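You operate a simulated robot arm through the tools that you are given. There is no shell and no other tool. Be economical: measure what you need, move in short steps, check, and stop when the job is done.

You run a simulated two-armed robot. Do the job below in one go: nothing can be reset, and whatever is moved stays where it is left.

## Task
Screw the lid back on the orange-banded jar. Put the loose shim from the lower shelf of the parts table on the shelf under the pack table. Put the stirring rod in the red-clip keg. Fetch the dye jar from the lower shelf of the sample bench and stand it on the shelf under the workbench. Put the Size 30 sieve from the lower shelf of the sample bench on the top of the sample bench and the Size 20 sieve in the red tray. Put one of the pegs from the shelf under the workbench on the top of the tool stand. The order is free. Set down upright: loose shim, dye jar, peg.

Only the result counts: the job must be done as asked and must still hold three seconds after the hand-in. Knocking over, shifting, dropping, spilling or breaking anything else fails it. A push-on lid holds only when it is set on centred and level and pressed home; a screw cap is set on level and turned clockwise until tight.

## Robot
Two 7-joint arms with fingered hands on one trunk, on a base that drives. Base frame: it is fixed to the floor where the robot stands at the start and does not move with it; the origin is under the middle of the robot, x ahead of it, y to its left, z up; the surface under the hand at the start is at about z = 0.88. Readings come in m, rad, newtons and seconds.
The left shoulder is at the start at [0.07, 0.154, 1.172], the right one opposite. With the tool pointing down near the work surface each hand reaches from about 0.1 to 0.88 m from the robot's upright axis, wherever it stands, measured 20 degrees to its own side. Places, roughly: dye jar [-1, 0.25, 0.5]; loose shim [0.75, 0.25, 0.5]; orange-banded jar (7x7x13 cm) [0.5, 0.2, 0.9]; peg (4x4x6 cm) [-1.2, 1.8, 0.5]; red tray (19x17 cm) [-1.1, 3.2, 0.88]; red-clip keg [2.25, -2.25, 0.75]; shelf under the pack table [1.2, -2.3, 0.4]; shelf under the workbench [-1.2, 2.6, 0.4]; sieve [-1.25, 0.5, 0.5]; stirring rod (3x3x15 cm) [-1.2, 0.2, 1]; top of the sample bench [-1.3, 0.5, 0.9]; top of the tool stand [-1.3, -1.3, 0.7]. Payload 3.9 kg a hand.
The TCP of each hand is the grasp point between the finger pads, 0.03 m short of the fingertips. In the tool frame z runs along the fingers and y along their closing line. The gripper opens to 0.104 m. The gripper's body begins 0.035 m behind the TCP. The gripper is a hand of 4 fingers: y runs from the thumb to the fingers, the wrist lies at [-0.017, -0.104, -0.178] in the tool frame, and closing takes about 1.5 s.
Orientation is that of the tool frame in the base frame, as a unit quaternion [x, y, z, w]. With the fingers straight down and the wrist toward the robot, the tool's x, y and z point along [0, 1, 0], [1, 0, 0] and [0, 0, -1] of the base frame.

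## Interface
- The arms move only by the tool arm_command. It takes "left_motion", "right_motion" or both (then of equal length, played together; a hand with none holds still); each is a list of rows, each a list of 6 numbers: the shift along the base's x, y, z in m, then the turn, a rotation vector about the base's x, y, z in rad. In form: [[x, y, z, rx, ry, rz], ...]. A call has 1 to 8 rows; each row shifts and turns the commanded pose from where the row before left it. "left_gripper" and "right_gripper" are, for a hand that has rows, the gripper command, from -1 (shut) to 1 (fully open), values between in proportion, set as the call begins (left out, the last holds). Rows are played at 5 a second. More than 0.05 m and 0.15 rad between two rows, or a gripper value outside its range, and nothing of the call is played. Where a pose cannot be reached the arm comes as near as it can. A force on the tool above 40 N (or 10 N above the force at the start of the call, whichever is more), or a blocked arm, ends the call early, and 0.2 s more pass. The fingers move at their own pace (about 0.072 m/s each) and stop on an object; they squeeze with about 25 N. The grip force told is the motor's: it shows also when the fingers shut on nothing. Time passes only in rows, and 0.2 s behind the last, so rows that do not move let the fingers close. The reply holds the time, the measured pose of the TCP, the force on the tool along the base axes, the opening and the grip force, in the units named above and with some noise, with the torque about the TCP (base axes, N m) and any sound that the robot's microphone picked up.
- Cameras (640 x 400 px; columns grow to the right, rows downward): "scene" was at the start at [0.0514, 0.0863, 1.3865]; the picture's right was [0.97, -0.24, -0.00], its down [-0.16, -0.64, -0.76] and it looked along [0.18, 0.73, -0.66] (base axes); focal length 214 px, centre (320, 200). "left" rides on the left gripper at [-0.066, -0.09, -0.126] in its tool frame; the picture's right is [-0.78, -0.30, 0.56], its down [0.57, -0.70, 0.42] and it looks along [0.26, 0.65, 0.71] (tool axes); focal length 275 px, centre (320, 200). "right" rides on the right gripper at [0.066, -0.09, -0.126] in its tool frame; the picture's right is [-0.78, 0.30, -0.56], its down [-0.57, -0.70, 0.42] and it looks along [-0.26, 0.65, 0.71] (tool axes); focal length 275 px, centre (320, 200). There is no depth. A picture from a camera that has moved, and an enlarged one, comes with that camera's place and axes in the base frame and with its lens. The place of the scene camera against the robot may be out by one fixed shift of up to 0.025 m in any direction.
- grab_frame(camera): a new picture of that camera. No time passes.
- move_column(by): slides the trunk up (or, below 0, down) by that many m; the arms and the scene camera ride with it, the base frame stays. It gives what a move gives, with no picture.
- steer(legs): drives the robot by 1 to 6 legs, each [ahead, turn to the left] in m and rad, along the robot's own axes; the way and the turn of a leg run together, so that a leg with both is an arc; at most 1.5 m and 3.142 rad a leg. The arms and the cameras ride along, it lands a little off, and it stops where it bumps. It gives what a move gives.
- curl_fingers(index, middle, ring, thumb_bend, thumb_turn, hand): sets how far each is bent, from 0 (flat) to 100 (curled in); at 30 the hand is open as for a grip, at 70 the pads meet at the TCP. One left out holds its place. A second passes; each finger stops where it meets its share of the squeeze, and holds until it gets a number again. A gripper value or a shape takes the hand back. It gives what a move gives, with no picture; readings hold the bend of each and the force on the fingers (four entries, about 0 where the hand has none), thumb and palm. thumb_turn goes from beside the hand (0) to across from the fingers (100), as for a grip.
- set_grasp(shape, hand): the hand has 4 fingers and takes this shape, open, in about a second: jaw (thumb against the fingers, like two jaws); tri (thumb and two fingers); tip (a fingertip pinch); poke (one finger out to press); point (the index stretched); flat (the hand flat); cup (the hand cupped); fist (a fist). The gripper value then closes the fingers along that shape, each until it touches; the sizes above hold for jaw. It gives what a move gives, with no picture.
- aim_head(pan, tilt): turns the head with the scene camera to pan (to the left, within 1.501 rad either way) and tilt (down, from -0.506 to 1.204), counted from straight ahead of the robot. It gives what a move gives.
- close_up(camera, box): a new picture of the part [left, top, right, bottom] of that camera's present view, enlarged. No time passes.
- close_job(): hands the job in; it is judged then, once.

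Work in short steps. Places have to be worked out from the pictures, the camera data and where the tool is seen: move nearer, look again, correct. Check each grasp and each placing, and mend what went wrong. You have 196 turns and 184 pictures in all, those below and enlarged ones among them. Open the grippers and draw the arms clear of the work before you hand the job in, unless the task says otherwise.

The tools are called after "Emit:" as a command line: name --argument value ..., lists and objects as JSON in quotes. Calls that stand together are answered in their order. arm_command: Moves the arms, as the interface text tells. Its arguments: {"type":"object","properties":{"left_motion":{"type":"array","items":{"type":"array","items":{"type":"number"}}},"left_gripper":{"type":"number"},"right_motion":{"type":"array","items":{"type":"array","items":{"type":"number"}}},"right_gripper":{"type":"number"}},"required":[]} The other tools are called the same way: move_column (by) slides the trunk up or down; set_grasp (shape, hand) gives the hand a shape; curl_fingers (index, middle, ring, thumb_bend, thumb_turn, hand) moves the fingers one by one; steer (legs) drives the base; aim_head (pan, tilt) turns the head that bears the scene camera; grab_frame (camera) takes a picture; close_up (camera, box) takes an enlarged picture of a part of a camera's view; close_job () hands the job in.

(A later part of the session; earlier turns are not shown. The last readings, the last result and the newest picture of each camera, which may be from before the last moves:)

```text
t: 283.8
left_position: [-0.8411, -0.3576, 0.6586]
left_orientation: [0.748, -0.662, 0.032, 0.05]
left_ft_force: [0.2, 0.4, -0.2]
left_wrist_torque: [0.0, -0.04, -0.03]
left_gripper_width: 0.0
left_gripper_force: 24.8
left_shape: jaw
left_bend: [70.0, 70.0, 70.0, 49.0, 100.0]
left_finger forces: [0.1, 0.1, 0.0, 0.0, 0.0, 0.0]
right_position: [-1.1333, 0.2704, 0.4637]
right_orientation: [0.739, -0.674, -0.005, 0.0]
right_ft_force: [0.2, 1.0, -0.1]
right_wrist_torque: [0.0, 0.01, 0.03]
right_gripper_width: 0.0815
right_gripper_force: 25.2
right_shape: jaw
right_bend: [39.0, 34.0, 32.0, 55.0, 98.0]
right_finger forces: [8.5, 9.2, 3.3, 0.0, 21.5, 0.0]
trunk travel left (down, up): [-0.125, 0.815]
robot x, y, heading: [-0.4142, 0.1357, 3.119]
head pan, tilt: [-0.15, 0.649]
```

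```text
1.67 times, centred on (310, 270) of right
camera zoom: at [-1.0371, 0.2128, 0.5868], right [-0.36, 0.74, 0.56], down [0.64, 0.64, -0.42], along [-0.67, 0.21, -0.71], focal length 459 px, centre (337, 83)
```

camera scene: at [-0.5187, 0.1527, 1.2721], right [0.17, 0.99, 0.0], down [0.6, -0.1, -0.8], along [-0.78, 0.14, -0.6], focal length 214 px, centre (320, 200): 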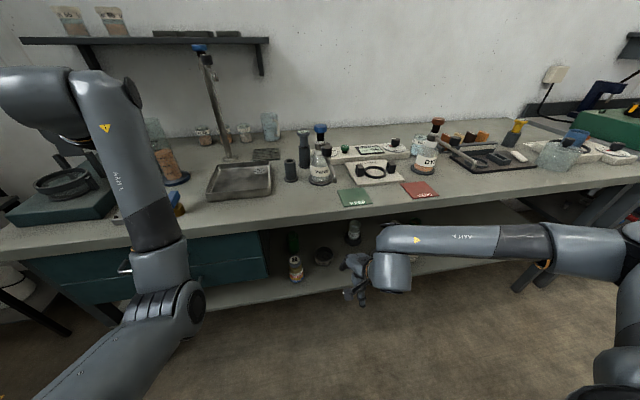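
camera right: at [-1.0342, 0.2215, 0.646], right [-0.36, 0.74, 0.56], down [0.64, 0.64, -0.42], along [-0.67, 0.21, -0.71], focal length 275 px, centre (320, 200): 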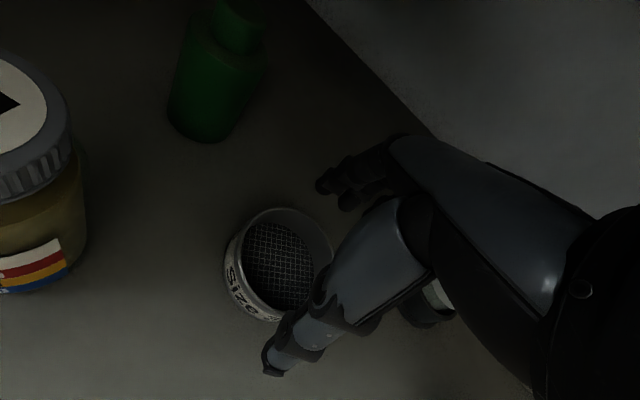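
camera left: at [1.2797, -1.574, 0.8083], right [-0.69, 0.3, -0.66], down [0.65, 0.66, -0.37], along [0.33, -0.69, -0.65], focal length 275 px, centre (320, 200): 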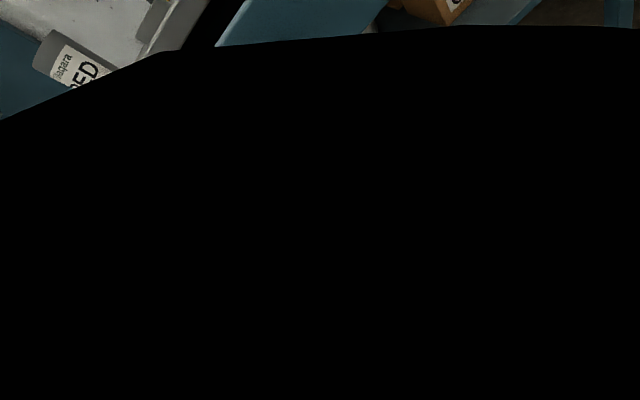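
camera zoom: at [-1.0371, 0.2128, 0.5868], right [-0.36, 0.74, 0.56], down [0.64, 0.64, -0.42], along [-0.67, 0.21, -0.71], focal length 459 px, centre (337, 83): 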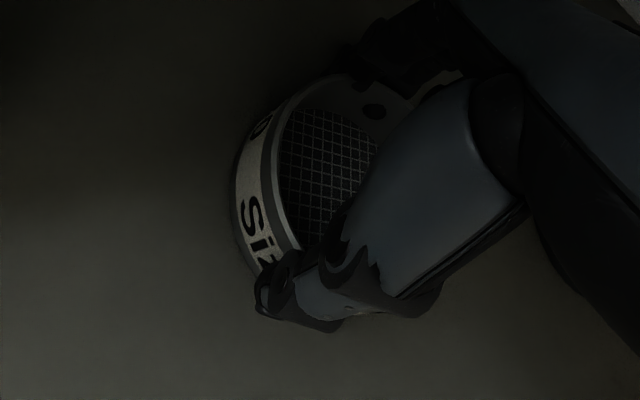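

Firm grip (8.2 cm). Lift 4 cm and back out, then raise the trunk.

Emit:
arm_command --right_motion '[[0, 0, 0.02, 0, 0, 0], [0, 0, 0.02, 0, 0, 0], [0.03, 0.005, 0, 0, 0, 0], [0.04, 0.005, 0, 0, 0, 0]]'

Emit:
steer --legs '[[-0.3, 0]]'

Emit:
move_column --by 0.4

Emit:
move_column --by 0.25

Emit:
aim_head --pan 0.0 --tilt 0.75

Emit:
grab_frame --camera "scene"

```text
t: 284.8
left_position: [-0.8418, -0.358, 0.6585]
left_orientation: [0.747, -0.662, 0.032, 0.049]
left_ft_force: [-0.6, -0.2, -0.2]
left_wrist_torque: [0.01, 0.0, -0.01]
left_gripper_width: 0.0
left_gripper_force: 24.6
left_shape: jaw
left_bend: [70.0, 70.0, 70.0, 49.0, 100.0]
left_finger forces: [0.1, 0.0, 0.0, 0.0, 0.1, 0.0]
right_position: [-1.0642, 0.2821, 0.5034]
right_orientation: [0.738, -0.674, -0.005, 0.0]
right_ft_force: [0.1, 0.1, -1.4]
right_wrist_torque: [0.0, 0.0, 0.0]
right_gripper_width: 0.0815
right_gripper_force: 24.8
right_shape: jaw
right_bend: [39.0, 34.0, 32.0, 55.0, 98.0]
right_finger forces: [8.4, 9.1, 3.5, 0.0, 21.6, 0.0]
trunk travel left (down, up): [-0.125, 0.815]
robot x, y, heading: [-0.4111, 0.1328, 3.115]
head pan, tilt: [-0.15, 0.649]
```

```text
t: 286.8
left_position: [-0.5433, -0.3645, 0.6582]
left_orientation: [0.748, -0.661, 0.032, 0.05]
left_ft_force: [-0.4, 0.1, -0.1]
left_wrist_torque: [-0.01, 0.0, 0.02]
left_gripper_width: 0.0
left_gripper_force: 24.7
left_shape: jaw
left_bend: [70.0, 70.0, 70.0, 49.0, 100.0]
left_finger forces: [0.0, 0.0, 0.0, 0.1, 0.0, 0.1]
right_position: [-0.7653, 0.2728, 0.5025]
right_orientation: [0.739, -0.674, -0.005, -0.001]
right_ft_force: [-0.1, 0.1, -1.6]
right_wrist_torque: [-0.03, 0.0, 0.02]
right_gripper_width: 0.0816
right_gripper_force: 24.9
right_shape: jaw
right_bend: [39.0, 34.0, 32.0, 55.0, 98.0]
right_finger forces: [8.3, 9.1, 3.5, 0.0, 21.6, 0.1]
trunk travel left (down, up): [-0.125, 0.815]
robot x, y, heading: [-0.1148, 0.1264, 3.118]
head pan, tilt: [-0.15, 0.649]
```

```text
t: 290.6
left_position: [-0.5425, -0.3644, 1.0582]
left_orientation: [0.748, -0.661, 0.032, 0.05]
left_ft_force: [-1.4, -0.5, -0.5]
left_wrist_torque: [0.03, 0.01, 0.01]
left_gripper_width: 0.0
left_gripper_force: 24.9
left_shape: jaw
left_bend: [70.0, 70.0, 70.0, 49.0, 100.0]
left_finger forces: [0.0, 0.1, 0.1, 0.0, 0.1, 0.1]
right_position: [-0.7645, 0.2738, 0.9021]
right_orientation: [0.738, -0.674, -0.004, -0.001]
right_ft_force: [-0.7, -0.3, -2.6]
right_wrist_torque: [-0.01, 0.0, 0.02]
right_gripper_width: 0.0815
right_gripper_force: 25.4
right_shape: jaw
right_bend: [39.0, 34.0, 32.0, 55.0, 98.0]
right_finger forces: [8.4, 9.1, 3.6, 0.0, 21.6, 0.0]
trunk travel left (down, up): [-0.525, 0.415]
robot x, y, heading: [-0.1174, 0.129, 3.119]
head pan, tilt: [-0.15, 0.649]
```

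```text
t: 293.2
left_position: [-0.5434, -0.3632, 1.308]
left_orientation: [0.748, -0.661, 0.032, 0.049]
left_ft_force: [-0.3, -0.2, -0.8]
left_wrist_torque: [0.0, -0.01, 0.01]
left_gripper_width: 0.0001
left_gripper_force: 25.1
left_shape: jaw
left_bend: [70.0, 70.0, 70.0, 49.0, 100.0]
left_finger forces: [0.0, 0.1, 0.1, 0.0, 0.0, 0.0]
right_position: [-0.7655, 0.2729, 1.1516]
right_orientation: [0.739, -0.674, -0.005, 0.0]
right_ft_force: [0.2, -0.4, -1.9]
right_wrist_torque: [0.01, -0.02, 0.0]
right_gripper_width: 0.0817
right_gripper_force: 25.2
right_shape: jaw
right_bend: [39.0, 34.0, 32.0, 55.0, 98.0]
right_finger forces: [8.4, 9.1, 3.6, 0.0, 21.6, 0.0]
trunk travel left (down, up): [-0.775, 0.165]
robot x, y, heading: [-0.116, 0.1284, 3.122]
head pan, tilt: [-0.15, 0.649]
```

```text
t: 293.9
left_position: [-0.5431, -0.3645, 1.3096]
left_orientation: [0.748, -0.661, 0.031, 0.049]
left_ft_force: [0.0, 0.3, -0.7]
left_wrist_torque: [-0.04, -0.01, 0.03]
left_gripper_width: 0.0
left_gripper_force: 24.7
left_shape: jaw
left_bend: [70.0, 70.0, 70.0, 49.0, 100.0]
left_finger forces: [0.0, 0.0, 0.0, 0.0, 0.0, 0.0]
right_position: [-0.765, 0.274, 1.1522]
right_orientation: [0.738, -0.675, -0.004, 0.0]
right_ft_force: [0.8, 1.2, -1.2]
right_wrist_torque: [-0.02, -0.01, -0.01]
right_gripper_width: 0.0813
right_gripper_force: 24.8
right_shape: jaw
right_bend: [39.0, 34.0, 32.0, 55.0, 98.0]
right_finger forces: [8.3, 9.1, 3.5, 0.0, 21.6, 0.0]
trunk travel left (down, up): [-0.775, 0.165]
robot x, y, heading: [-0.1166, 0.1251, 3.12]
head pan, tilt: [0.0, 0.75]
```

```text
62 pictures are left
camera scene: at [-0.2685, 0.1339, 1.5335], right [0.02, 1.0, 0.0], down [0.68, -0.01, -0.73], along [-0.73, 0.02, -0.68], focal length 214 px, centre (320, 200)
```

scene: 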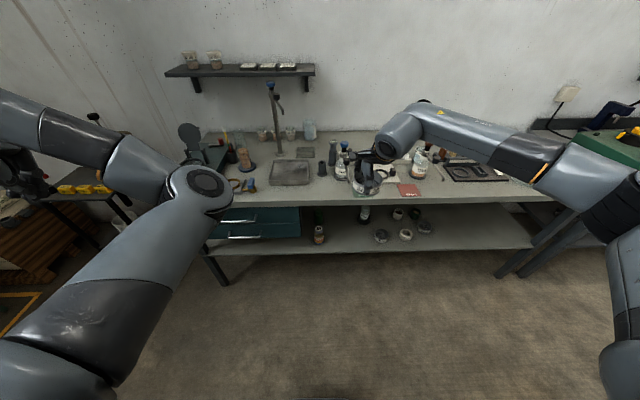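

Drive ahead 0.3 m and place the sieve at about (−1.02, 0.135) on the bench top, where it is free.

Emit:
steer --legs '[[0.3, 0]]'

Emit:
arm_command --right_motion '[[0.01, -0.03, 0, 0, 0, 0], [0.01, -0.03, 0, 0, 0, 0], [0.01, -0.03, 0, 0, 0, 0], [0.01, -0.03, 0, 0, 0, 0], [0.005, -0.02, -0.03, 0, 0, 0], [0, 0, -0.045, 0, 0, 0], [0, 0, -0.045, 0, 0, 0]]'

Emit:
grab_frame --camera "right"

```text
t: 295.9
left_position: [-0.8391, -0.3577, 1.3097]
left_orientation: [0.748, -0.661, 0.031, 0.05]
left_ft_force: [0.1, 0.3, 0.0]
left_wrist_torque: [0.01, -0.01, -0.02]
left_gripper_width: 0.0
left_gripper_force: 25.2
left_shape: jaw
left_bend: [70.0, 70.0, 70.0, 49.0, 100.0]
left_finger forces: [0.0, 0.0, 0.0, 0.1, 0.1, 0.0]
right_position: [-1.0603, 0.2814, 1.1525]
right_orientation: [0.738, -0.674, -0.005, 0.0]
right_ft_force: [0.8, 0.6, -0.8]
right_wrist_torque: [0.01, -0.02, 0.0]
right_gripper_width: 0.0816
right_gripper_force: 24.7
right_shape: jaw
right_bend: [39.0, 34.0, 32.0, 55.0, 98.0]
right_finger forces: [8.4, 9.1, 3.6, 0.0, 21.6, 0.1]
trunk travel left (down, up): [-0.775, 0.165]
robot x, y, heading: [-0.4127, 0.1321, 3.114]
head pan, tilt: [0.0, 0.75]
```

```text
t: 297.5
left_position: [-0.8412, -0.3567, 1.3074]
left_orientation: [0.748, -0.661, 0.032, 0.049]
left_ft_force: [0.2, 0.6, 0.8]
left_wrist_torque: [0.02, -0.02, 0.0]
left_gripper_width: 0.0001
left_gripper_force: 25.0
left_shape: jaw
left_bend: [70.0, 70.0, 70.0, 49.0, 100.0]
left_finger forces: [0.1, 0.0, 0.0, 0.1, 0.0, 0.1]
right_position: [-1.0188, 0.14, 1.0336]
right_orientation: [0.739, -0.674, -0.005, -0.001]
right_ft_force: [0.1, -1.1, -1.6]
right_wrist_torque: [-0.02, 0.01, -0.04]
right_gripper_width: 0.0814
right_gripper_force: 25.3
right_shape: jaw
right_bend: [40.0, 34.0, 32.0, 55.0, 98.0]
right_finger forces: [8.6, 9.2, 3.6, 0.0, 21.6, 0.0]
trunk travel left (down, up): [-0.775, 0.165]
robot x, y, heading: [-0.4139, 0.1349, 3.121]
head pan, tilt: [0.0, 0.75]
```

```text
61 pictures are left
camera right: at [-0.9207, 0.0828, 1.1566], right [-0.36, 0.74, 0.56], down [0.64, 0.64, -0.42], along [-0.67, 0.21, -0.71], focal length 275 px, centre (320, 200)
```

right: 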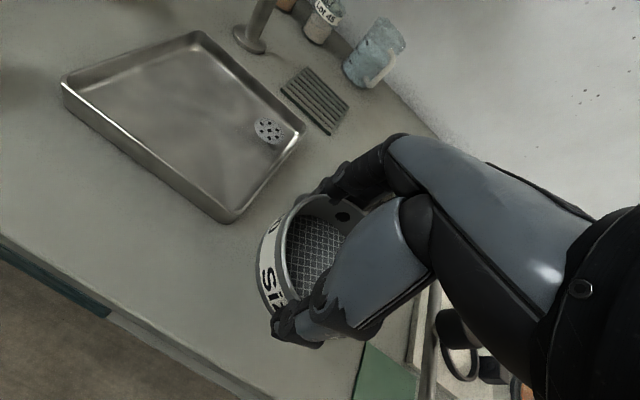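

Space is free. Lower to contact.

Emit:
arm_command --right_motion '[[0, 0.002, -0.04, 0, 0, 0], [0, 0, -0.04, 0, 0, 0], [0, 0, -0.02, 0, 0, 0]]'

Emit:
arm_command --right_motion '[[0, 0, -0.004, 0, 0, 0], [0, 0, -0.004, 0, 0, 0], [0, 0, -0.003, 0, 0, 0], [0, 0, -0.003, 0, 0, 0]]'

```text
t: 298.3
left_position: [-0.8397, -0.358, 1.3085]
left_orientation: [0.748, -0.661, 0.032, 0.048]
left_ft_force: [-0.5, 0.1, 0.2]
left_wrist_torque: [0.02, -0.01, 0.01]
left_gripper_width: 0.0
left_gripper_force: 24.8
left_shape: jaw
left_bend: [70.0, 70.0, 70.0, 49.0, 100.0]
left_finger forces: [0.0, 0.0, 0.0, 0.0, 0.1, 0.1]
right_position: [-1.0168, 0.1422, 0.9333]
right_orientation: [0.739, -0.674, -0.005, -0.001]
right_ft_force: [0.0, -0.4, -0.7]
right_wrist_torque: [0.01, -0.01, 0.01]
right_gripper_width: 0.0814
right_gripper_force: 24.7
right_shape: jaw
right_bend: [40.0, 34.0, 32.0, 55.0, 98.0]
right_finger forces: [8.6, 9.1, 3.5, 0.1, 21.5, 0.1]
trunk travel left (down, up): [-0.775, 0.165]
robot x, y, heading: [-0.4143, 0.1309, 3.119]
head pan, tilt: [0.0, 0.75]
```

```text
t: 299.3
left_position: [-0.8379, -0.359, 1.3091]
left_orientation: [0.748, -0.661, 0.032, 0.05]
left_ft_force: [-1.1, 0.7, -0.2]
left_wrist_torque: [0.0, 0.04, 0.01]
left_gripper_width: 0.0
left_gripper_force: 25.0
left_shape: jaw
left_bend: [70.0, 70.0, 70.0, 49.0, 100.0]
left_finger forces: [0.1, 0.0, 0.0, 0.1, 0.1, 0.0]
right_position: [-1.0166, 0.1426, 0.9202]
right_orientation: [0.739, -0.674, -0.007, 0.002]
right_ft_force: [-1.5, -0.2, 13.7]
right_wrist_torque: [0.1, -0.16, 0.0]
right_gripper_width: 0.0813
right_gripper_force: 25.0
right_shape: jaw
right_bend: [39.0, 34.0, 32.0, 55.0, 98.0]
right_finger forces: [10.8, 9.8, 4.0, 0.0, 22.6, 0.1]
trunk travel left (down, up): [-0.775, 0.165]
robot x, y, heading: [-0.4129, 0.1341, 3.12]
head pan, tilt: [0.0, 0.75]
```

Contact at 0.920. Open and rise.

Emit:
arm_command --right_motion '[[0, 0, 0.001, 0, 0, 0], [0, 0, 0, 0, 0, 0], [0, 0, 0, 0, 0, 0], [0, 0, 0, 0, 0, 0], [0, 0, 0, 0, 0, 0]]' --right_gripper 1

Emit:
arm_command --right_motion '[[0, 0, 0.03, 0, 0, 0], [0, 0, 0.04, 0, 0, 0], [0, 0, 0.04, 0, 0, 0], [0, 0, 0.04, 0, 0, 0], [0.04, 0, 0.02, 0, 0, 0], [0.04, 0.02, 0, 0, 0, 0]]'

Emit:
grab_frame --camera "right"

```text
t: 300.5
left_position: [-0.8411, -0.3583, 1.3085]
left_orientation: [0.748, -0.661, 0.032, 0.05]
left_ft_force: [1.2, -1.1, 0.2]
left_wrist_torque: [-0.01, 0.0, -0.04]
left_gripper_width: 0.0
left_gripper_force: 24.8
left_shape: jaw
left_bend: [70.0, 70.0, 70.0, 49.0, 100.0]
left_finger forces: [0.0, 0.0, 0.0, 0.0, 0.0, 0.1]
right_position: [-1.0166, 0.143, 0.9192]
right_orientation: [0.738, -0.675, -0.005, -0.001]
right_ft_force: [0.4, 0.4, -0.9]
right_wrist_torque: [0.01, 0.0, 0.02]
right_gripper_width: 0.1035
right_gripper_force: 0.0
right_shape: jaw
right_bend: [30.0, 30.0, 30.0, 30.0, 97.0]
right_finger forces: [0.1, 0.0, 0.0, 0.1, 0.1, 0.0]
trunk travel left (down, up): [-0.775, 0.165]
robot x, y, heading: [-0.4162, 0.1319, 3.12]
head pan, tilt: [0.0, 0.75]
```

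```text
t: 301.9
left_position: [-0.839, -0.356, 1.3097]
left_orientation: [0.748, -0.661, 0.032, 0.051]
left_ft_force: [-0.2, 0.3, 0.9]
left_wrist_torque: [0.02, 0.05, 0.0]
left_gripper_width: 0.0
left_gripper_force: 24.7
left_shape: jaw
left_bend: [70.0, 70.0, 70.0, 49.0, 100.0]
left_finger forces: [0.1, 0.1, 0.1, 0.0, 0.0, 0.0]
right_position: [-0.9356, 0.1649, 1.09]
right_orientation: [0.738, -0.675, -0.004, 0.001]
right_ft_force: [0.3, 0.1, -0.2]
right_wrist_torque: [0.01, -0.01, 0.01]
right_gripper_width: 0.1038
right_gripper_force: 0.0
right_shape: jaw
right_bend: [30.0, 30.0, 30.0, 30.0, 97.0]
right_finger forces: [0.1, 0.0, 0.0, 0.1, 0.0, 0.0]
trunk travel left (down, up): [-0.775, 0.165]
robot x, y, heading: [-0.4113, 0.1333, 3.112]
head pan, tilt: [0.0, 0.75]
```

```text
60 pictures are left
camera right: at [-0.8381, 0.1072, 1.2137], right [-0.36, 0.74, 0.56], down [0.64, 0.64, -0.43], along [-0.67, 0.21, -0.71], focal length 275 px, centre (320, 200)
```

right: 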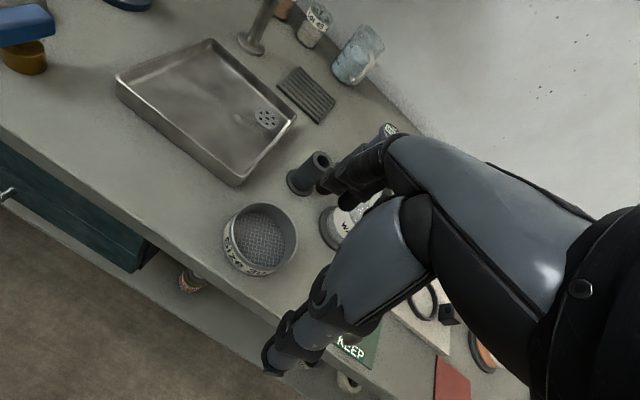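

Size 30 sieve is on the bench top. Next the dye jar with the right hand: back off, turn a bit left, lower.

Emit:
steer --legs '[[-0.25, 0], [0, 0.2]]'

Emit:
move_column --by -0.4

Emit:
move_column --by -0.25

Emit:
arm_command --right_motion '[[0, 0.02, 0.045, 0, 0, 0], [0, 0.02, 0.045, 0, 0, 0], [-0.01, 0.025, 0.04, 0, 0, 0], [-0.02, 0.03, 0.03, 0, 0, 0], [-0.03, 0.03, 0.02, 0, 0, 0]]'

Emit:
grab_frame --camera "right"

```text
t: 304.5
left_position: [-0.4844, -0.4362, 1.3095]
left_orientation: [0.809, -0.585, 0.037, 0.047]
left_ft_force: [0.0, 0.0, -1.0]
left_wrist_torque: [0.0, 0.02, -0.03]
left_gripper_width: 0.0
left_gripper_force: 25.3
left_shape: jaw
left_bend: [70.0, 70.0, 70.0, 49.0, 100.0]
left_finger forces: [0.0, 0.0, 0.1, 0.0, 0.0, 0.0]
right_position: [-0.6833, 0.0547, 1.0885]
right_orientation: [0.801, -0.598, -0.004, 0.0]
right_ft_force: [-0.3, 0.5, 0.1]
right_wrist_torque: [0.01, -0.02, 0.01]
right_gripper_width: 0.1037
right_gripper_force: 0.1
right_shape: jaw
right_bend: [30.0, 30.0, 30.0, 30.0, 97.0]
right_finger forces: [0.1, 0.1, 0.1, 0.0, 0.0, 0.0]
trunk travel left (down, up): [-0.775, 0.165]
robot x, y, heading: [-0.1613, 0.1244, -2.966]
head pan, tilt: [0.0, 0.75]
```

```text
t: 308.3
left_position: [-0.485, -0.4376, 0.9079]
left_orientation: [0.809, -0.585, 0.037, 0.045]
left_ft_force: [0.4, 0.0, 0.1]
left_wrist_torque: [-0.01, -0.01, -0.01]
left_gripper_width: 0.0
left_gripper_force: 25.1
left_shape: jaw
left_bend: [70.0, 70.0, 70.0, 49.0, 100.0]
left_finger forces: [0.0, 0.0, 0.0, 0.0, 0.1, 0.1]
right_position: [-0.6818, 0.0536, 0.6898]
right_orientation: [0.801, -0.598, -0.004, -0.001]
right_ft_force: [0.2, 0.2, 0.3]
right_wrist_torque: [0.0, 0.0, -0.02]
right_gripper_width: 0.1037
right_gripper_force: 0.0
right_shape: jaw
right_bend: [30.0, 30.0, 30.0, 30.0, 97.0]
right_finger forces: [0.1, 0.0, 0.0, 0.0, 0.0, 0.0]
trunk travel left (down, up): [-0.375, 0.565]
robot x, y, heading: [-0.1645, 0.1239, -2.968]
head pan, tilt: [0.0, 0.75]
```

```text
t: 310.9
left_position: [-0.4853, -0.4375, 0.6588]
left_orientation: [0.809, -0.585, 0.037, 0.046]
left_ft_force: [1.1, 0.3, 0.3]
left_wrist_torque: [0.0, 0.01, 0.0]
left_gripper_width: 0.0
left_gripper_force: 25.4
left_shape: jaw
left_bend: [70.0, 70.0, 70.0, 49.0, 100.0]
left_finger forces: [0.0, 0.0, 0.1, 0.0, 0.1, 0.0]
right_position: [-0.6817, 0.0546, 0.438]
right_orientation: [0.801, -0.598, -0.005, 0.0]
right_ft_force: [-0.6, -0.2, -0.1]
right_wrist_torque: [0.02, 0.0, 0.02]
right_gripper_width: 0.104
right_gripper_force: 0.2
right_shape: jaw
right_bend: [30.0, 30.0, 30.0, 30.0, 97.0]
right_finger forces: [0.0, 0.0, 0.1, 0.0, 0.0, 0.0]
trunk travel left (down, up): [-0.125, 0.815]
robot x, y, heading: [-0.1627, 0.1307, -2.969]
head pan, tilt: [0.0, 0.75]
```

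```text
t: 312.1
left_position: [-0.4872, -0.4389, 0.6596]
left_orientation: [0.809, -0.585, 0.037, 0.046]
left_ft_force: [0.1, 0.0, -0.5]
left_wrist_torque: [-0.04, 0.03, 0.03]
left_gripper_width: 0.0
left_gripper_force: 25.2
left_shape: jaw
left_bend: [70.0, 70.0, 70.0, 49.0, 100.0]
left_finger forces: [0.0, 0.1, 0.1, 0.0, 0.1, 0.0]
right_position: [-0.7418, 0.1808, 0.6175]
right_orientation: [0.801, -0.598, -0.005, 0.0]
right_ft_force: [0.1, 0.6, -0.2]
right_wrist_torque: [0.0, 0.02, -0.03]
right_gripper_width: 0.1037
right_gripper_force: 0.0
right_shape: jaw
right_bend: [30.0, 30.0, 30.0, 30.0, 97.0]
right_finger forces: [0.0, 0.1, 0.0, 0.1, 0.0, 0.1]
trunk travel left (down, up): [-0.125, 0.815]
robot x, y, heading: [-0.1611, 0.1246, -2.969]
head pan, tilt: [0.0, 0.75]
```

```text
59 pictures are left
camera right: at [-0.6362, 0.1427, 0.7421], right [-0.5, 0.66, 0.56], down [0.51, 0.75, -0.42], along [-0.7, 0.07, -0.71], focal length 275 px, centre (320, 200)
```

right: 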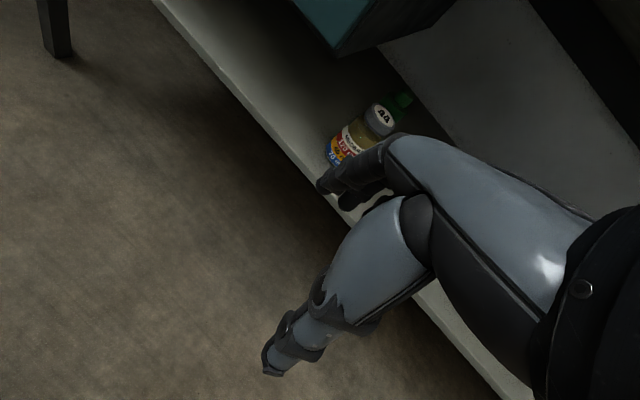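

Drive ahead 0.2 m, then look.

Emit:
steer --legs '[[0.2, 0]]'

Emit:
grab_frame --camera "right"

```text
t: 313.7
left_position: [-0.6831, -0.4713, 0.6585]
left_orientation: [0.809, -0.585, 0.036, 0.046]
left_ft_force: [-0.1, -1.1, 0.3]
left_wrist_torque: [0.02, -0.01, -0.01]
left_gripper_width: 0.0
left_gripper_force: 24.6
left_shape: jaw
left_bend: [70.0, 70.0, 70.0, 49.0, 100.0]
left_finger forces: [0.1, 0.1, 0.0, 0.0, 0.0, 0.0]
right_position: [-0.9389, 0.1447, 0.6171]
right_orientation: [0.8, -0.599, -0.004, 0.001]
right_ft_force: [0.2, -0.1, 0.1]
right_wrist_torque: [-0.02, 0.01, -0.01]
right_gripper_width: 0.1039
right_gripper_force: 0.1
right_shape: jaw
right_bend: [30.0, 30.0, 30.0, 30.0, 97.0]
right_finger forces: [0.1, 0.0, 0.1, 0.0, 0.1, 0.0]
trunk travel left (down, up): [-0.125, 0.815]
robot x, y, heading: [-0.3588, 0.0909, -2.972]
head pan, tilt: [0.0, 0.75]
```

```text
58 pictures are left
camera right: at [-0.8327, 0.1082, 0.7416], right [-0.5, 0.66, 0.56], down [0.51, 0.75, -0.42], along [-0.7, 0.08, -0.71], focal length 275 px, centre (320, 200)
```

right: 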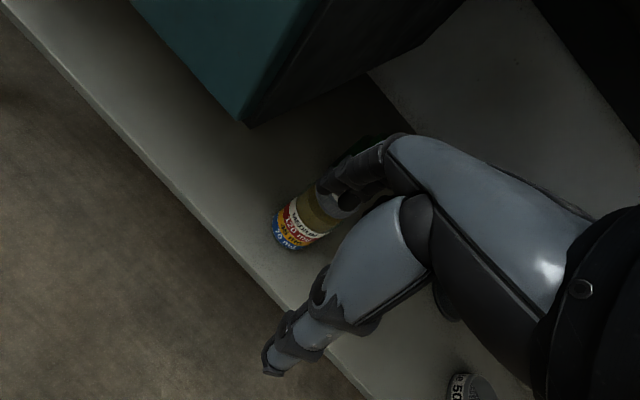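

Jar at ≈(−1.05, 0.149). Move above it.

Emit:
arm_command --right_motion '[[-0.04, 0.002, 0, 0, 0, 0], [-0.04, 0.002, 0, 0, 0, 0], [-0.031, 0.001, 0, 0, 0, 0], [0, 0, 0, 0, 0, 0]]'

Emit:
grab_frame --camera "right"

```text
t: 314.9
left_position: [-0.6946, -0.4788, 0.6326]
left_orientation: [0.811, -0.582, 0.054, 0.026]
left_ft_force: [-1.4, -0.2, -3.4]
left_wrist_torque: [0.05, -0.1, -0.01]
left_gripper_width: 0.0
left_gripper_force: 25.0
left_shape: jaw
left_bend: [70.0, 70.0, 70.0, 49.0, 100.0]
left_finger forces: [0.0, 0.0, 0.0, 0.0, 0.1, 0.1]
right_position: [-1.0362, 0.1132, 0.5704]
right_orientation: [0.831, -0.555, 0.004, -0.029]
right_ft_force: [-1.1, -0.3, -3.3]
right_wrist_torque: [0.02, -0.02, -0.01]
right_gripper_width: 0.1038
right_gripper_force: 0.0
right_shape: jaw
right_bend: [30.0, 30.0, 30.0, 30.0, 97.0]
right_finger forces: [0.0, 0.0, 0.0, 0.0, 0.0, 0.1]
trunk travel left (down, up): [-0.125, 0.815]
robot x, y, heading: [-0.3471, 0.0965, -3.025]
head pan, tilt: [0.0, 0.75]
stopped in row 4 (right hand): the arm was blocked; the commanded pose is now the measured one
```

```text
57 pictures are left
camera right: at [-0.9325, 0.0812, 0.6981], right [-0.59, 0.58, 0.56], down [0.45, 0.81, -0.37], along [-0.67, 0.03, -0.74], focal length 275 px, centre (320, 200)
```

right: 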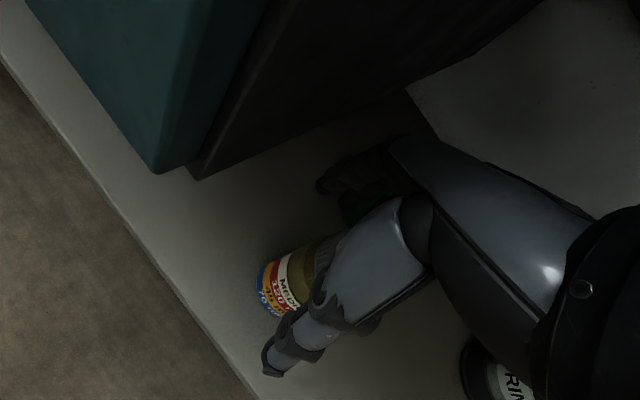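

The robot got tilted: the wrist pressed against the tabletop edge (hand too high). I back off the way it came first.

Emit:
arm_command --right_motion '[[0.02, 0, -0.01, 0, 0, 0], [0.03, 0, -0.01, 0, 0, 0], [0.04, 0, 0, 0, 0, 0], [0.04, 0, 0, 0, 0, 0], [0, 0, 0, 0, 0, 0]]'

Emit:
grab_frame --camera "right"

```text
t: 316.1
left_position: [-0.6905, -0.469, 0.6481]
left_orientation: [0.806, -0.589, 0.044, 0.039]
left_ft_force: [0.2, 0.3, 0.3]
left_wrist_torque: [0.0, 0.02, -0.01]
left_gripper_width: 0.0
left_gripper_force: 25.2
left_shape: jaw
left_bend: [70.0, 70.0, 70.0, 49.0, 100.0]
left_finger forces: [0.1, 0.1, 0.0, 0.0, 0.0, 0.0]
right_position: [-0.8927, 0.1337, 0.5709]
right_orientation: [0.825, -0.565, -0.005, -0.018]
right_ft_force: [-0.3, 0.3, -0.6]
right_wrist_torque: [0.0, 0.0, 0.04]
right_gripper_width: 0.1042
right_gripper_force: 0.0
right_shape: jaw
right_bend: [30.0, 30.0, 30.0, 30.0, 97.0]
right_finger forces: [0.1, 0.1, 0.0, 0.0, 0.1, 0.0]
trunk travel left (down, up): [-0.125, 0.815]
robot x, y, heading: [-0.3512, 0.0972, -3.027]
head pan, tilt: [0.0, 0.75]
```

```text
56 pictures are left
camera right: at [-0.7854, 0.0998, 0.695], right [-0.56, 0.6, 0.57], down [0.45, 0.8, -0.39], along [-0.69, 0.04, -0.72], focal length 275 px, centre (320, 200)
```

right: 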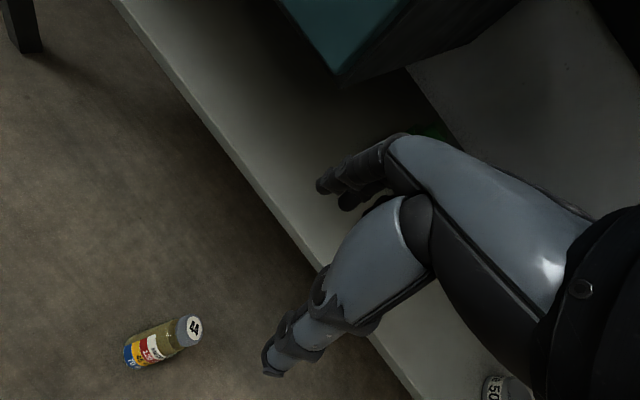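

The jar was dragged off and fell to the floor; it looks intact, lying on its side. I let it settle, and look again.

Emit:
arm_command --right_motion '[[0.02, 0.02, 0.02, 0, 0, 0], [0.02, 0.02, 0.02, 0, 0, 0], [0.02, 0.02, 0.02, 0, 0, 0], [0, 0, 0, 0, 0, 0], [0, 0, 0, 0, 0, 0]]'

Emit:
grab_frame --camera "right"

Emit:
grab_frame --camera "scene"

```text
t: 317.3
left_position: [-0.6903, -0.4685, 0.6484]
left_orientation: [0.806, -0.59, 0.043, 0.039]
left_ft_force: [-0.2, -0.3, 0.2]
left_wrist_torque: [-0.01, -0.02, 0.02]
left_gripper_width: 0.0
left_gripper_force: 25.0
left_shape: jaw
left_bend: [70.0, 70.0, 70.0, 49.0, 100.0]
left_finger forces: [0.1, 0.1, 0.0, 0.0, 0.0, 0.0]
right_position: [-0.8327, 0.1912, 0.6297]
right_orientation: [0.825, -0.565, -0.005, -0.019]
right_ft_force: [0.7, -1.1, -0.1]
right_wrist_torque: [-0.04, -0.02, -0.02]
right_gripper_width: 0.1041
right_gripper_force: 0.1
right_shape: jaw
right_bend: [30.0, 30.0, 30.0, 30.0, 97.0]
right_finger forces: [0.1, 0.1, 0.0, 0.1, 0.0, 0.0]
trunk travel left (down, up): [-0.125, 0.815]
robot x, y, heading: [-0.3498, 0.0965, -3.026]
head pan, tilt: [0.0, 0.75]
```

```text
55 pictures are left
camera right: at [-0.7258, 0.1587, 0.7545], right [-0.56, 0.6, 0.57], down [0.45, 0.8, -0.39], along [-0.69, 0.04, -0.72], focal length 275 px, centre (320, 200)
```

right: 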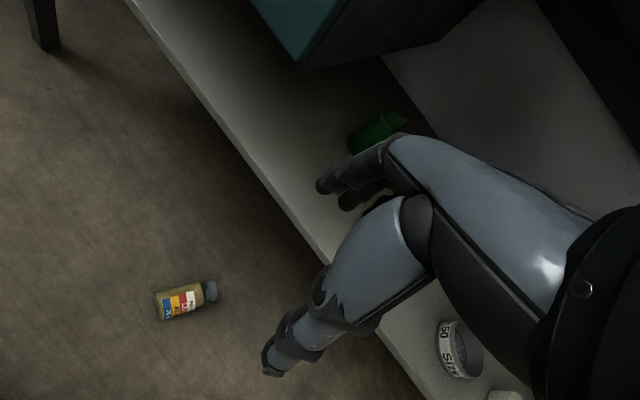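

```text
54 pictures are left
camera scene: at [-0.5006, 0.0834, 0.8835], right [-0.11, 0.99, 0.0], down [0.68, 0.08, -0.73], along [-0.73, -0.08, -0.68], focal length 214 px, centre (320, 200)
```

scene: 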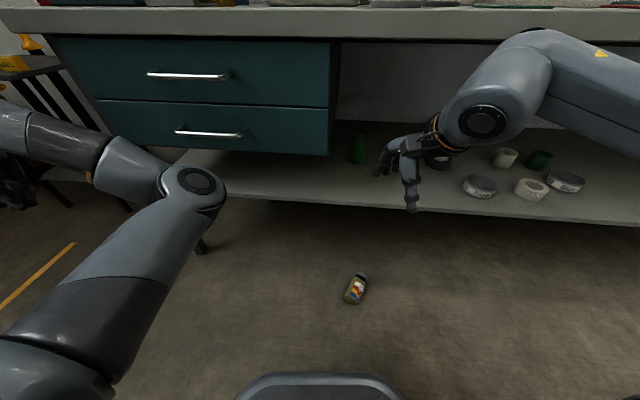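

The jar lies intact on the floor at ≈(−0.90, 0.188), cap end toward the bench. I'll pick it across its axis with the right hand. First reposition the robot: back 0.1 m, turn left.

Emit:
steer --legs '[[-0.1, 0], [0, 0.55]]'

Emit:
move_column --by -0.12

Emit:
aim_head --pan -0.6 --tilt 1.0

Emit:
grab_frame --camera "scene"

```text
t: 320.0
left_position: [-0.2488, -0.5519, 0.6488]
left_orientation: [0.935, -0.351, 0.053, 0.026]
left_ft_force: [0.8, -0.2, -1.1]
left_wrist_torque: [0.01, 0.03, 0.05]
left_gripper_width: 0.0001
left_gripper_force: 25.0
left_shape: jaw
left_bend: [70.0, 70.0, 70.0, 49.0, 100.0]
left_finger forces: [0.1, 0.0, 0.0, 0.0, 0.1, 0.0]
right_position: [-0.7133, -0.0624, 0.6295]
right_orientation: [0.947, -0.322, -0.011, -0.016]
right_ft_force: [0.1, 0.2, 0.3]
right_wrist_torque: [0.0, 0.01, -0.04]
right_gripper_width: 0.1041
right_gripper_force: 0.0
right_shape: jaw
right_bend: [30.0, 30.0, 30.0, 30.0, 97.0]
right_finger forces: [0.0, 0.0, 0.0, 0.0, 0.0, 0.0]
trunk travel left (down, up): [-0.125, 0.815]
robot x, y, heading: [-0.2478, 0.1045, -2.479]
head pan, tilt: [0.0, 0.75]
```

```text
t: 321.5
left_position: [-0.2489, -0.5514, 0.5298]
left_orientation: [0.935, -0.351, 0.053, 0.026]
left_ft_force: [0.5, -0.1, -0.7]
left_wrist_torque: [0.02, 0.0, 0.03]
left_gripper_width: 0.0
left_gripper_force: 25.1
left_shape: jaw
left_bend: [70.0, 70.0, 70.0, 49.0, 100.0]
left_finger forces: [0.0, 0.0, 0.1, 0.0, 0.0, 0.0]
right_position: [-0.7134, -0.0618, 0.5088]
right_orientation: [0.947, -0.322, -0.01, -0.016]
right_ft_force: [-0.1, 0.3, 0.4]
right_wrist_torque: [-0.01, 0.03, 0.01]
right_gripper_width: 0.1041
right_gripper_force: 0.0
right_shape: jaw
right_bend: [30.0, 30.0, 30.0, 30.0, 97.0]
right_finger forces: [0.1, 0.1, 0.1, 0.1, 0.0, 0.0]
trunk travel left (down, up): [-0.005, 0.935]
robot x, y, heading: [-0.2482, 0.1066, -2.481]
head pan, tilt: [0.0, 0.75]
```

```text
t: 322.5
left_position: [-0.249, -0.552, 0.5279]
left_orientation: [0.935, -0.351, 0.052, 0.027]
left_ft_force: [-0.1, -0.5, 0.0]
left_wrist_torque: [-0.02, 0.0, 0.0]
left_gripper_width: 0.0001
left_gripper_force: 25.3
left_shape: jaw
left_bend: [70.0, 70.0, 70.0, 49.0, 100.0]
left_finger forces: [0.1, 0.0, 0.0, 0.1, 0.1, 0.0]
right_position: [-0.7129, -0.0616, 0.5088]
right_orientation: [0.946, -0.322, -0.01, -0.017]
right_ft_force: [0.0, 0.6, 0.1]
right_wrist_torque: [0.02, 0.01, 0.0]
right_gripper_width: 0.1041
right_gripper_force: 0.1
right_shape: jaw
right_bend: [30.0, 30.0, 30.0, 30.0, 97.0]
right_finger forces: [0.1, 0.0, 0.0, 0.0, 0.0, 0.0]
trunk travel left (down, up): [-0.005, 0.935]
robot x, y, heading: [-0.2481, 0.1093, -2.482]
head pan, tilt: [-0.6, 1.0]
```

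```text
53 pictures are left
camera scene: at [-0.3773, 0.0753, 0.7444], right [-0.06, 1.0, 0.0], down [0.84, 0.05, -0.54], along [-0.54, -0.03, -0.84], focal length 214 px, centre (320, 200)
```

scene: 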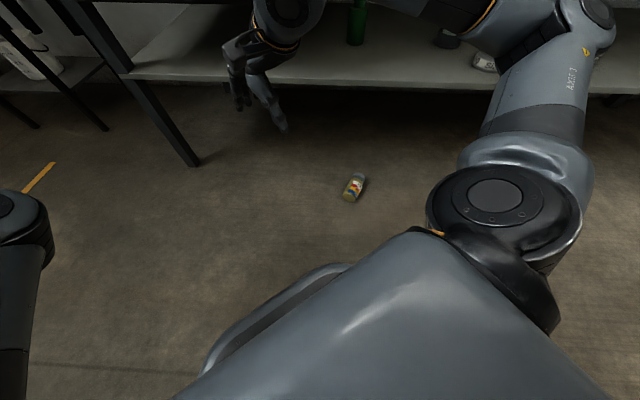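

Right hand moves above the jar with its closing line across the jar's axis.

Emit:
arm_command --right_motion '[[-0.0248, 0.0315, -0.025, -0.005, -0.001, 0.026], [-0.0248, 0.0315, -0.025, -0.005, -0.001, 0.026], [-0.0248, 0.0315, -0.025, -0.005, -0.001, 0.026], [-0.0248, 0.0315, -0.025, -0.005, -0.001, 0.026], [-0.0248, 0.0315, -0.025, -0.005, -0.001, 0.026], [-0.0248, 0.0315, -0.025, -0.005, -0.001, 0.026], [-0.0248, 0.0315, -0.025, -0.005, -0.001, 0.026], [-0.0248, 0.0315, -0.025, -0.005, -0.001, 0.026]]'

Emit:
grab_frame --camera "right"

```text
t: 324.3
left_position: [-0.2485, -0.5513, 0.5283]
left_orientation: [0.935, -0.35, 0.053, 0.027]
left_ft_force: [1.4, -1.1, -0.2]
left_wrist_torque: [0.05, 0.02, -0.04]
left_gripper_width: 0.0001
left_gripper_force: 24.9
left_shape: jaw
left_bend: [70.0, 70.0, 70.0, 49.0, 100.0]
left_finger forces: [0.0, 0.0, 0.0, 0.0, 0.1, 0.0]
right_position: [-0.7865, 0.0171, 0.3197]
right_orientation: [0.974, -0.225, -0.016, 0.015]
right_ft_force: [0.4, 1.8, -5.0]
right_wrist_torque: [-0.23, 0.06, 0.01]
right_gripper_width: 0.1039
right_gripper_force: 0.1
right_shape: jaw
right_bend: [30.0, 30.0, 30.0, 30.0, 97.0]
right_finger forces: [0.1, 0.1, 0.0, 0.1, 0.0, 0.0]
right hand out of reach, approached as far as the arm can: row 4, 5, 6, 7, 8
trunk travel left (down, up): [-0.005, 0.935]
robot x, y, heading: [-0.2499, 0.1054, -2.488]
head pan, tilt: [-0.6, 1.0]
```

```text
52 pictures are left
camera right: at [-0.6816, 0.0718, 0.4395], right [-0.8, 0.09, 0.59], down [-0.23, 0.87, -0.44], along [-0.55, -0.48, -0.68], focal length 275 px, centre (320, 200)
```

right: 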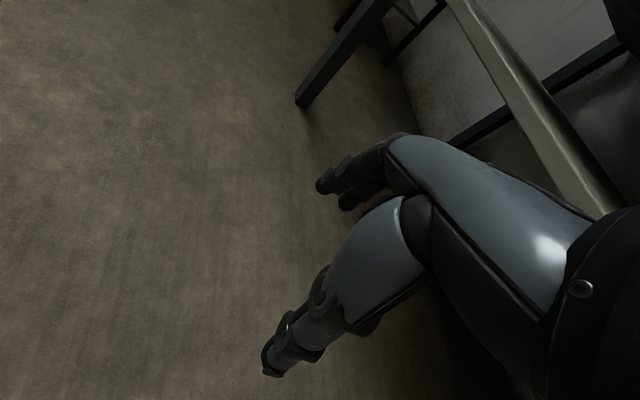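

Too far lateral for this pose. Raise slightly and turn the robot right 0.35 rad to bring the jar more in front.

Emit:
arm_command --right_motion '[[0.01, -0.01, 0.03, 0, 0, 0], [0, 0, 0.03, 0, 0, 0]]'

Emit:
steer --legs '[[0, -0.35]]'

Emit:
grab_frame --camera "right"

```text
t: 324.9
left_position: [-0.2495, -0.5514, 0.5276]
left_orientation: [0.934, -0.352, 0.053, 0.027]
left_ft_force: [0.8, 0.1, 1.0]
left_wrist_torque: [0.02, 0.01, 0.03]
left_gripper_width: 0.0
left_gripper_force: 24.8
left_shape: jaw
left_bend: [70.0, 70.0, 70.0, 49.0, 100.0]
left_finger forces: [0.1, 0.1, 0.0, 0.0, 0.0, 0.1]
right_position: [-0.7699, 0.0143, 0.3422]
right_orientation: [0.975, -0.223, -0.003, 0.002]
right_ft_force: [0.3, 0.1, -0.8]
right_wrist_torque: [-0.03, 0.0, -0.01]
right_gripper_width: 0.1042
right_gripper_force: 0.2
right_shape: jaw
right_bend: [30.0, 30.0, 30.0, 30.0, 97.0]
right_finger forces: [0.0, 0.1, 0.0, 0.1, 0.0, 0.0]
right hand out of reach, approached as far as the arm can: row 2
trunk travel left (down, up): [-0.005, 0.935]
robot x, y, heading: [-0.2468, 0.1087, -2.484]
head pan, tilt: [-0.6, 1.0]
```

```text
t: 326.4
left_position: [-0.4756, -0.5107, 0.5289]
left_orientation: [0.859, -0.508, 0.047, 0.036]
left_ft_force: [-0.9, 0.0, -0.9]
left_wrist_torque: [0.0, -0.02, -0.02]
left_gripper_width: 0.0
left_gripper_force: 25.5
left_shape: jaw
left_bend: [70.0, 70.0, 70.0, 49.0, 100.0]
left_finger forces: [0.0, 0.0, 0.0, 0.0, 0.0, 0.1]
right_position: [-0.7704, 0.1995, 0.3424]
right_orientation: [0.921, -0.391, -0.003, 0.001]
right_ft_force: [0.4, 0.3, -0.2]
right_wrist_torque: [-0.01, -0.01, -0.02]
right_gripper_width: 0.104
right_gripper_force: 0.1
right_shape: jaw
right_bend: [30.0, 30.0, 30.0, 30.0, 97.0]
right_finger forces: [0.0, 0.0, 0.0, 0.1, 0.0, 0.0]
trunk travel left (down, up): [-0.005, 0.935]
robot x, y, heading: [-0.2487, 0.1073, -2.838]
head pan, tilt: [-0.6, 1.0]
```

```text
51 pictures are left
camera right: at [-0.6587, 0.2151, 0.4662], right [-0.75, 0.35, 0.56], down [0.1, 0.9, -0.43], along [-0.66, -0.26, -0.71], focal length 275 px, centre (320, 200)
```

right: 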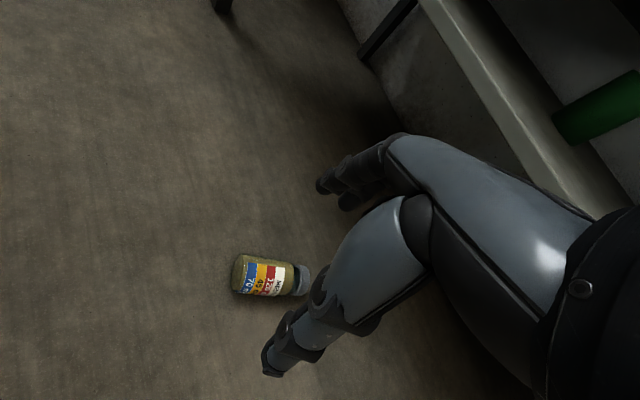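

Closer now. Move over the jar with yaw correction, descending to z≈0.2.

Emit:
arm_command --right_motion '[[-0.02, -0.003, -0.018, 0, 0, 0.055], [-0.02, -0.003, -0.018, 0, 0, 0.055], [-0.02, -0.003, -0.018, 0, 0, 0.055], [-0.02, -0.003, -0.018, 0, 0, 0.055], [-0.02, -0.003, -0.018, 0, 0, 0.055], [-0.02, -0.003, -0.018, 0, 0, 0.055], [0, 0, -0.02, 0, 0, 0.04], [0, 0, -0.02, 0, 0, 0.03]]'

Emit:
grab_frame --camera "right"

```text
t: 328.2
left_position: [-0.4758, -0.511, 0.5295]
left_orientation: [0.859, -0.509, 0.047, 0.036]
left_ft_force: [-0.4, -0.2, -0.2]
left_wrist_torque: [0.03, 0.0, -0.01]
left_gripper_width: 0.0
left_gripper_force: 25.0
left_shape: jaw
left_bend: [70.0, 70.0, 70.0, 49.0, 100.0]
left_finger forces: [0.0, 0.0, 0.0, 0.1, 0.0, 0.0]
right_position: [-0.7798, 0.1751, 0.272]
right_orientation: [0.946, -0.322, -0.028, -0.007]
right_ft_force: [0.2, 0.3, 0.6]
right_wrist_torque: [0.0, 0.01, 0.02]
right_gripper_width: 0.1038
right_gripper_force: 0.2
right_shape: jaw
right_bend: [30.0, 30.0, 30.0, 30.0, 97.0]
right_finger forces: [0.0, 0.0, 0.0, 0.0, 0.1, 0.0]
right hand out of reach, approached as far as the arm can: row 1, 2, 3, 4, 5, 6, 8
trunk travel left (down, up): [-0.005, 0.935]
robot x, y, heading: [-0.2525, 0.108, -2.838]
head pan, tilt: [-0.6, 1.0]
```

```text
50 pictures are left
camera right: at [-0.6659, 0.2035, 0.3934], right [-0.77, 0.22, 0.6], down [-0.05, 0.92, -0.4], along [-0.64, -0.33, -0.69], focal length 275 px, centre (320, 200)
```

right: 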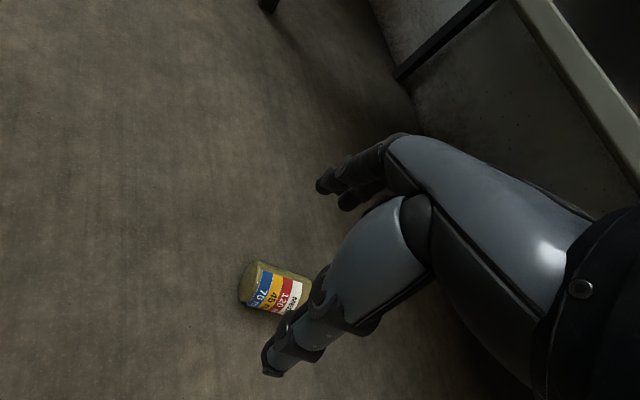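

The yaw limit was the obstacle; a 15° mismatch is acceptable (the jar will self-align). Translate only.

Emit:
arm_command --right_motion '[[-0.028, 0.002, 0, 0, 0, -0.03], [-0.028, 0.002, 0, 0, 0, -0.03], [-0.028, 0.002, -0.01, 0, 0, 0], [-0.028, 0.002, -0.02, 0, 0, 0], [0, 0, -0.03, 0, 0, 0]]'

Emit:
grab_frame --camera "right"

```text
t: 329.4
left_position: [-0.475, -0.5123, 0.5285]
left_orientation: [0.858, -0.51, 0.047, 0.035]
left_ft_force: [0.8, -0.1, -0.5]
left_wrist_torque: [-0.03, 0.01, -0.02]
left_gripper_width: 0.0001
left_gripper_force: 25.0
left_shape: jaw
left_bend: [70.0, 70.0, 70.0, 49.0, 100.0]
left_finger forces: [0.0, 0.0, 0.0, 0.0, 0.0, 0.1]
right_position: [-0.7893, 0.177, 0.2396]
right_orientation: [0.943, -0.333, -0.025, -0.005]
right_ft_force: [-0.7, -0.7, 1.0]
right_wrist_torque: [-0.01, 0.01, 0.02]
right_gripper_width: 0.104
right_gripper_force: 0.0
right_shape: jaw
right_bend: [30.0, 30.0, 30.0, 30.0, 97.0]
right_finger forces: [0.0, 0.0, 0.0, 0.0, 0.1, 0.1]
right hand out of reach, approached as far as the arm can: row 1, 2, 3, 4
trunk travel left (down, up): [-0.005, 0.935]
robot x, y, heading: [-0.2479, 0.1073, -2.836]
head pan, tilt: [-0.6, 1.0]
```

```text
49 pictures are left
camera right: at [-0.676, 0.2023, 0.3618], right [-0.77, 0.24, 0.6], down [-0.02, 0.92, -0.4], along [-0.64, -0.32, -0.7], focal length 275 px, centre (320, 200)
```

right: 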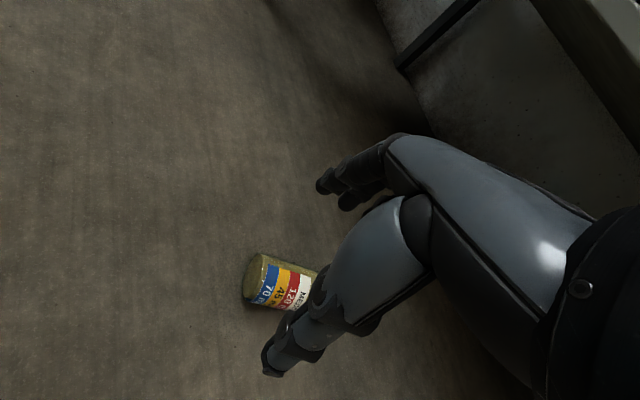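

Drive 0.1 m ahead to bring the hand over the jar.

Emit:
steer --legs '[[0, -0.06], [0.1, 0]]'

Emit:
grab_frame --camera "right"

```text
t: 331.0
left_position: [-0.6098, -0.5209, 0.5287]
left_orientation: [0.843, -0.535, 0.046, 0.036]
left_ft_force: [-0.2, -0.2, 0.5]
left_wrist_torque: [0.0, -0.01, -0.04]
left_gripper_width: 0.0002
left_gripper_force: 24.9
left_shape: jaw
left_bend: [70.0, 70.0, 70.0, 49.0, 100.0]
left_finger forces: [0.1, 0.0, 0.0, 0.0, 0.0, 0.0]
right_position: [-0.8799, 0.185, 0.2398]
right_orientation: [0.932, -0.362, -0.024, -0.006]
right_ft_force: [0.5, -0.3, -0.5]
right_wrist_torque: [-0.01, 0.0, -0.02]
right_gripper_width: 0.1043
right_gripper_force: 0.1
right_shape: jaw
right_bend: [30.0, 30.0, 30.0, 30.0, 97.0]
right_finger forces: [0.1, 0.0, 0.1, 0.0, 0.1, 0.1]
trunk travel left (down, up): [-0.005, 0.935]
robot x, y, heading: [-0.3493, 0.0809, -2.895]
head pan, tilt: [-0.6, 1.0]
```

```text
48 pictures are left
camera right: at [-0.766, 0.2041, 0.3618], right [-0.75, 0.29, 0.6], down [0.03, 0.92, -0.4], along [-0.66, -0.28, -0.7], focal length 275 px, centre (320, 200)
```

right: 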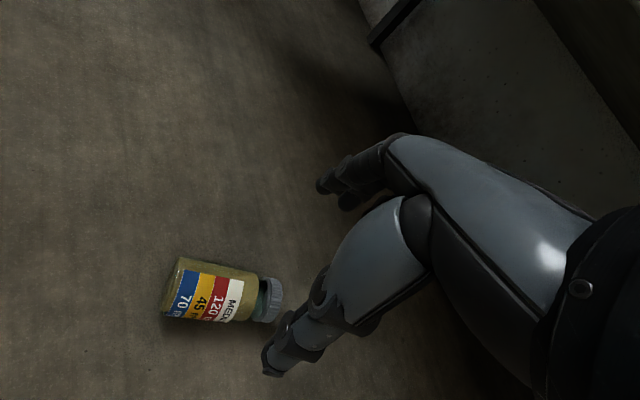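

Aligned above the jar. Descend toward the floor.

Emit:
arm_command --right_motion '[[-0.005, 0, -0.03, 0, 0, 0.03], [-0.004, 0, -0.03, 0, 0, 0.03], [0, 0, -0.03, 0, 0, 0], [0, 0, -0.03, 0, 0, 0], [0, 0, -0.03, 0, 0, 0], [0, 0, -0.02, 0, 0, 0]]'

Emit:
grab_frame --camera "right"

```text
t: 332.4
left_position: [-0.6092, -0.5201, 0.5291]
left_orientation: [0.843, -0.535, 0.047, 0.036]
left_ft_force: [0.4, -0.1, 0.5]
left_wrist_torque: [0.01, 0.02, 0.01]
left_gripper_width: 0.0
left_gripper_force: 25.0
left_shape: jaw
left_bend: [70.0, 70.0, 70.0, 49.0, 100.0]
left_finger forces: [0.0, 0.1, 0.0, 0.1, 0.1, 0.0]
right_position: [-0.8894, 0.1848, 0.0709]
right_orientation: [0.942, -0.333, -0.024, -0.005]
right_ft_force: [-0.3, 0.5, 0.0]
right_wrist_torque: [0.01, 0.01, -0.01]
right_gripper_width: 0.1043
right_gripper_force: 0.1
right_shape: jaw
right_bend: [30.0, 30.0, 30.0, 30.0, 97.0]
right_finger forces: [0.0, 0.0, 0.0, 0.0, 0.0, 0.0]
trunk travel left (down, up): [-0.005, 0.935]
robot x, y, heading: [-0.3437, 0.0832, -2.897]
head pan, tilt: [-0.6, 1.0]
```

```text
47 pictures are left
camera right: at [-0.7754, 0.2108, 0.1913], right [-0.77, 0.24, 0.6], down [-0.02, 0.92, -0.4], along [-0.64, -0.32, -0.7], focal length 275 px, centre (320, 200)
```

right: 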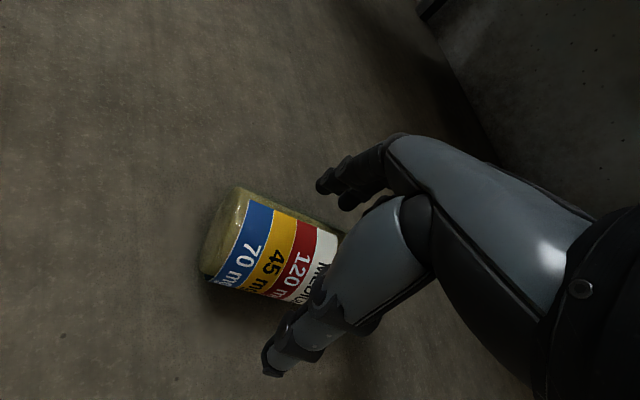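

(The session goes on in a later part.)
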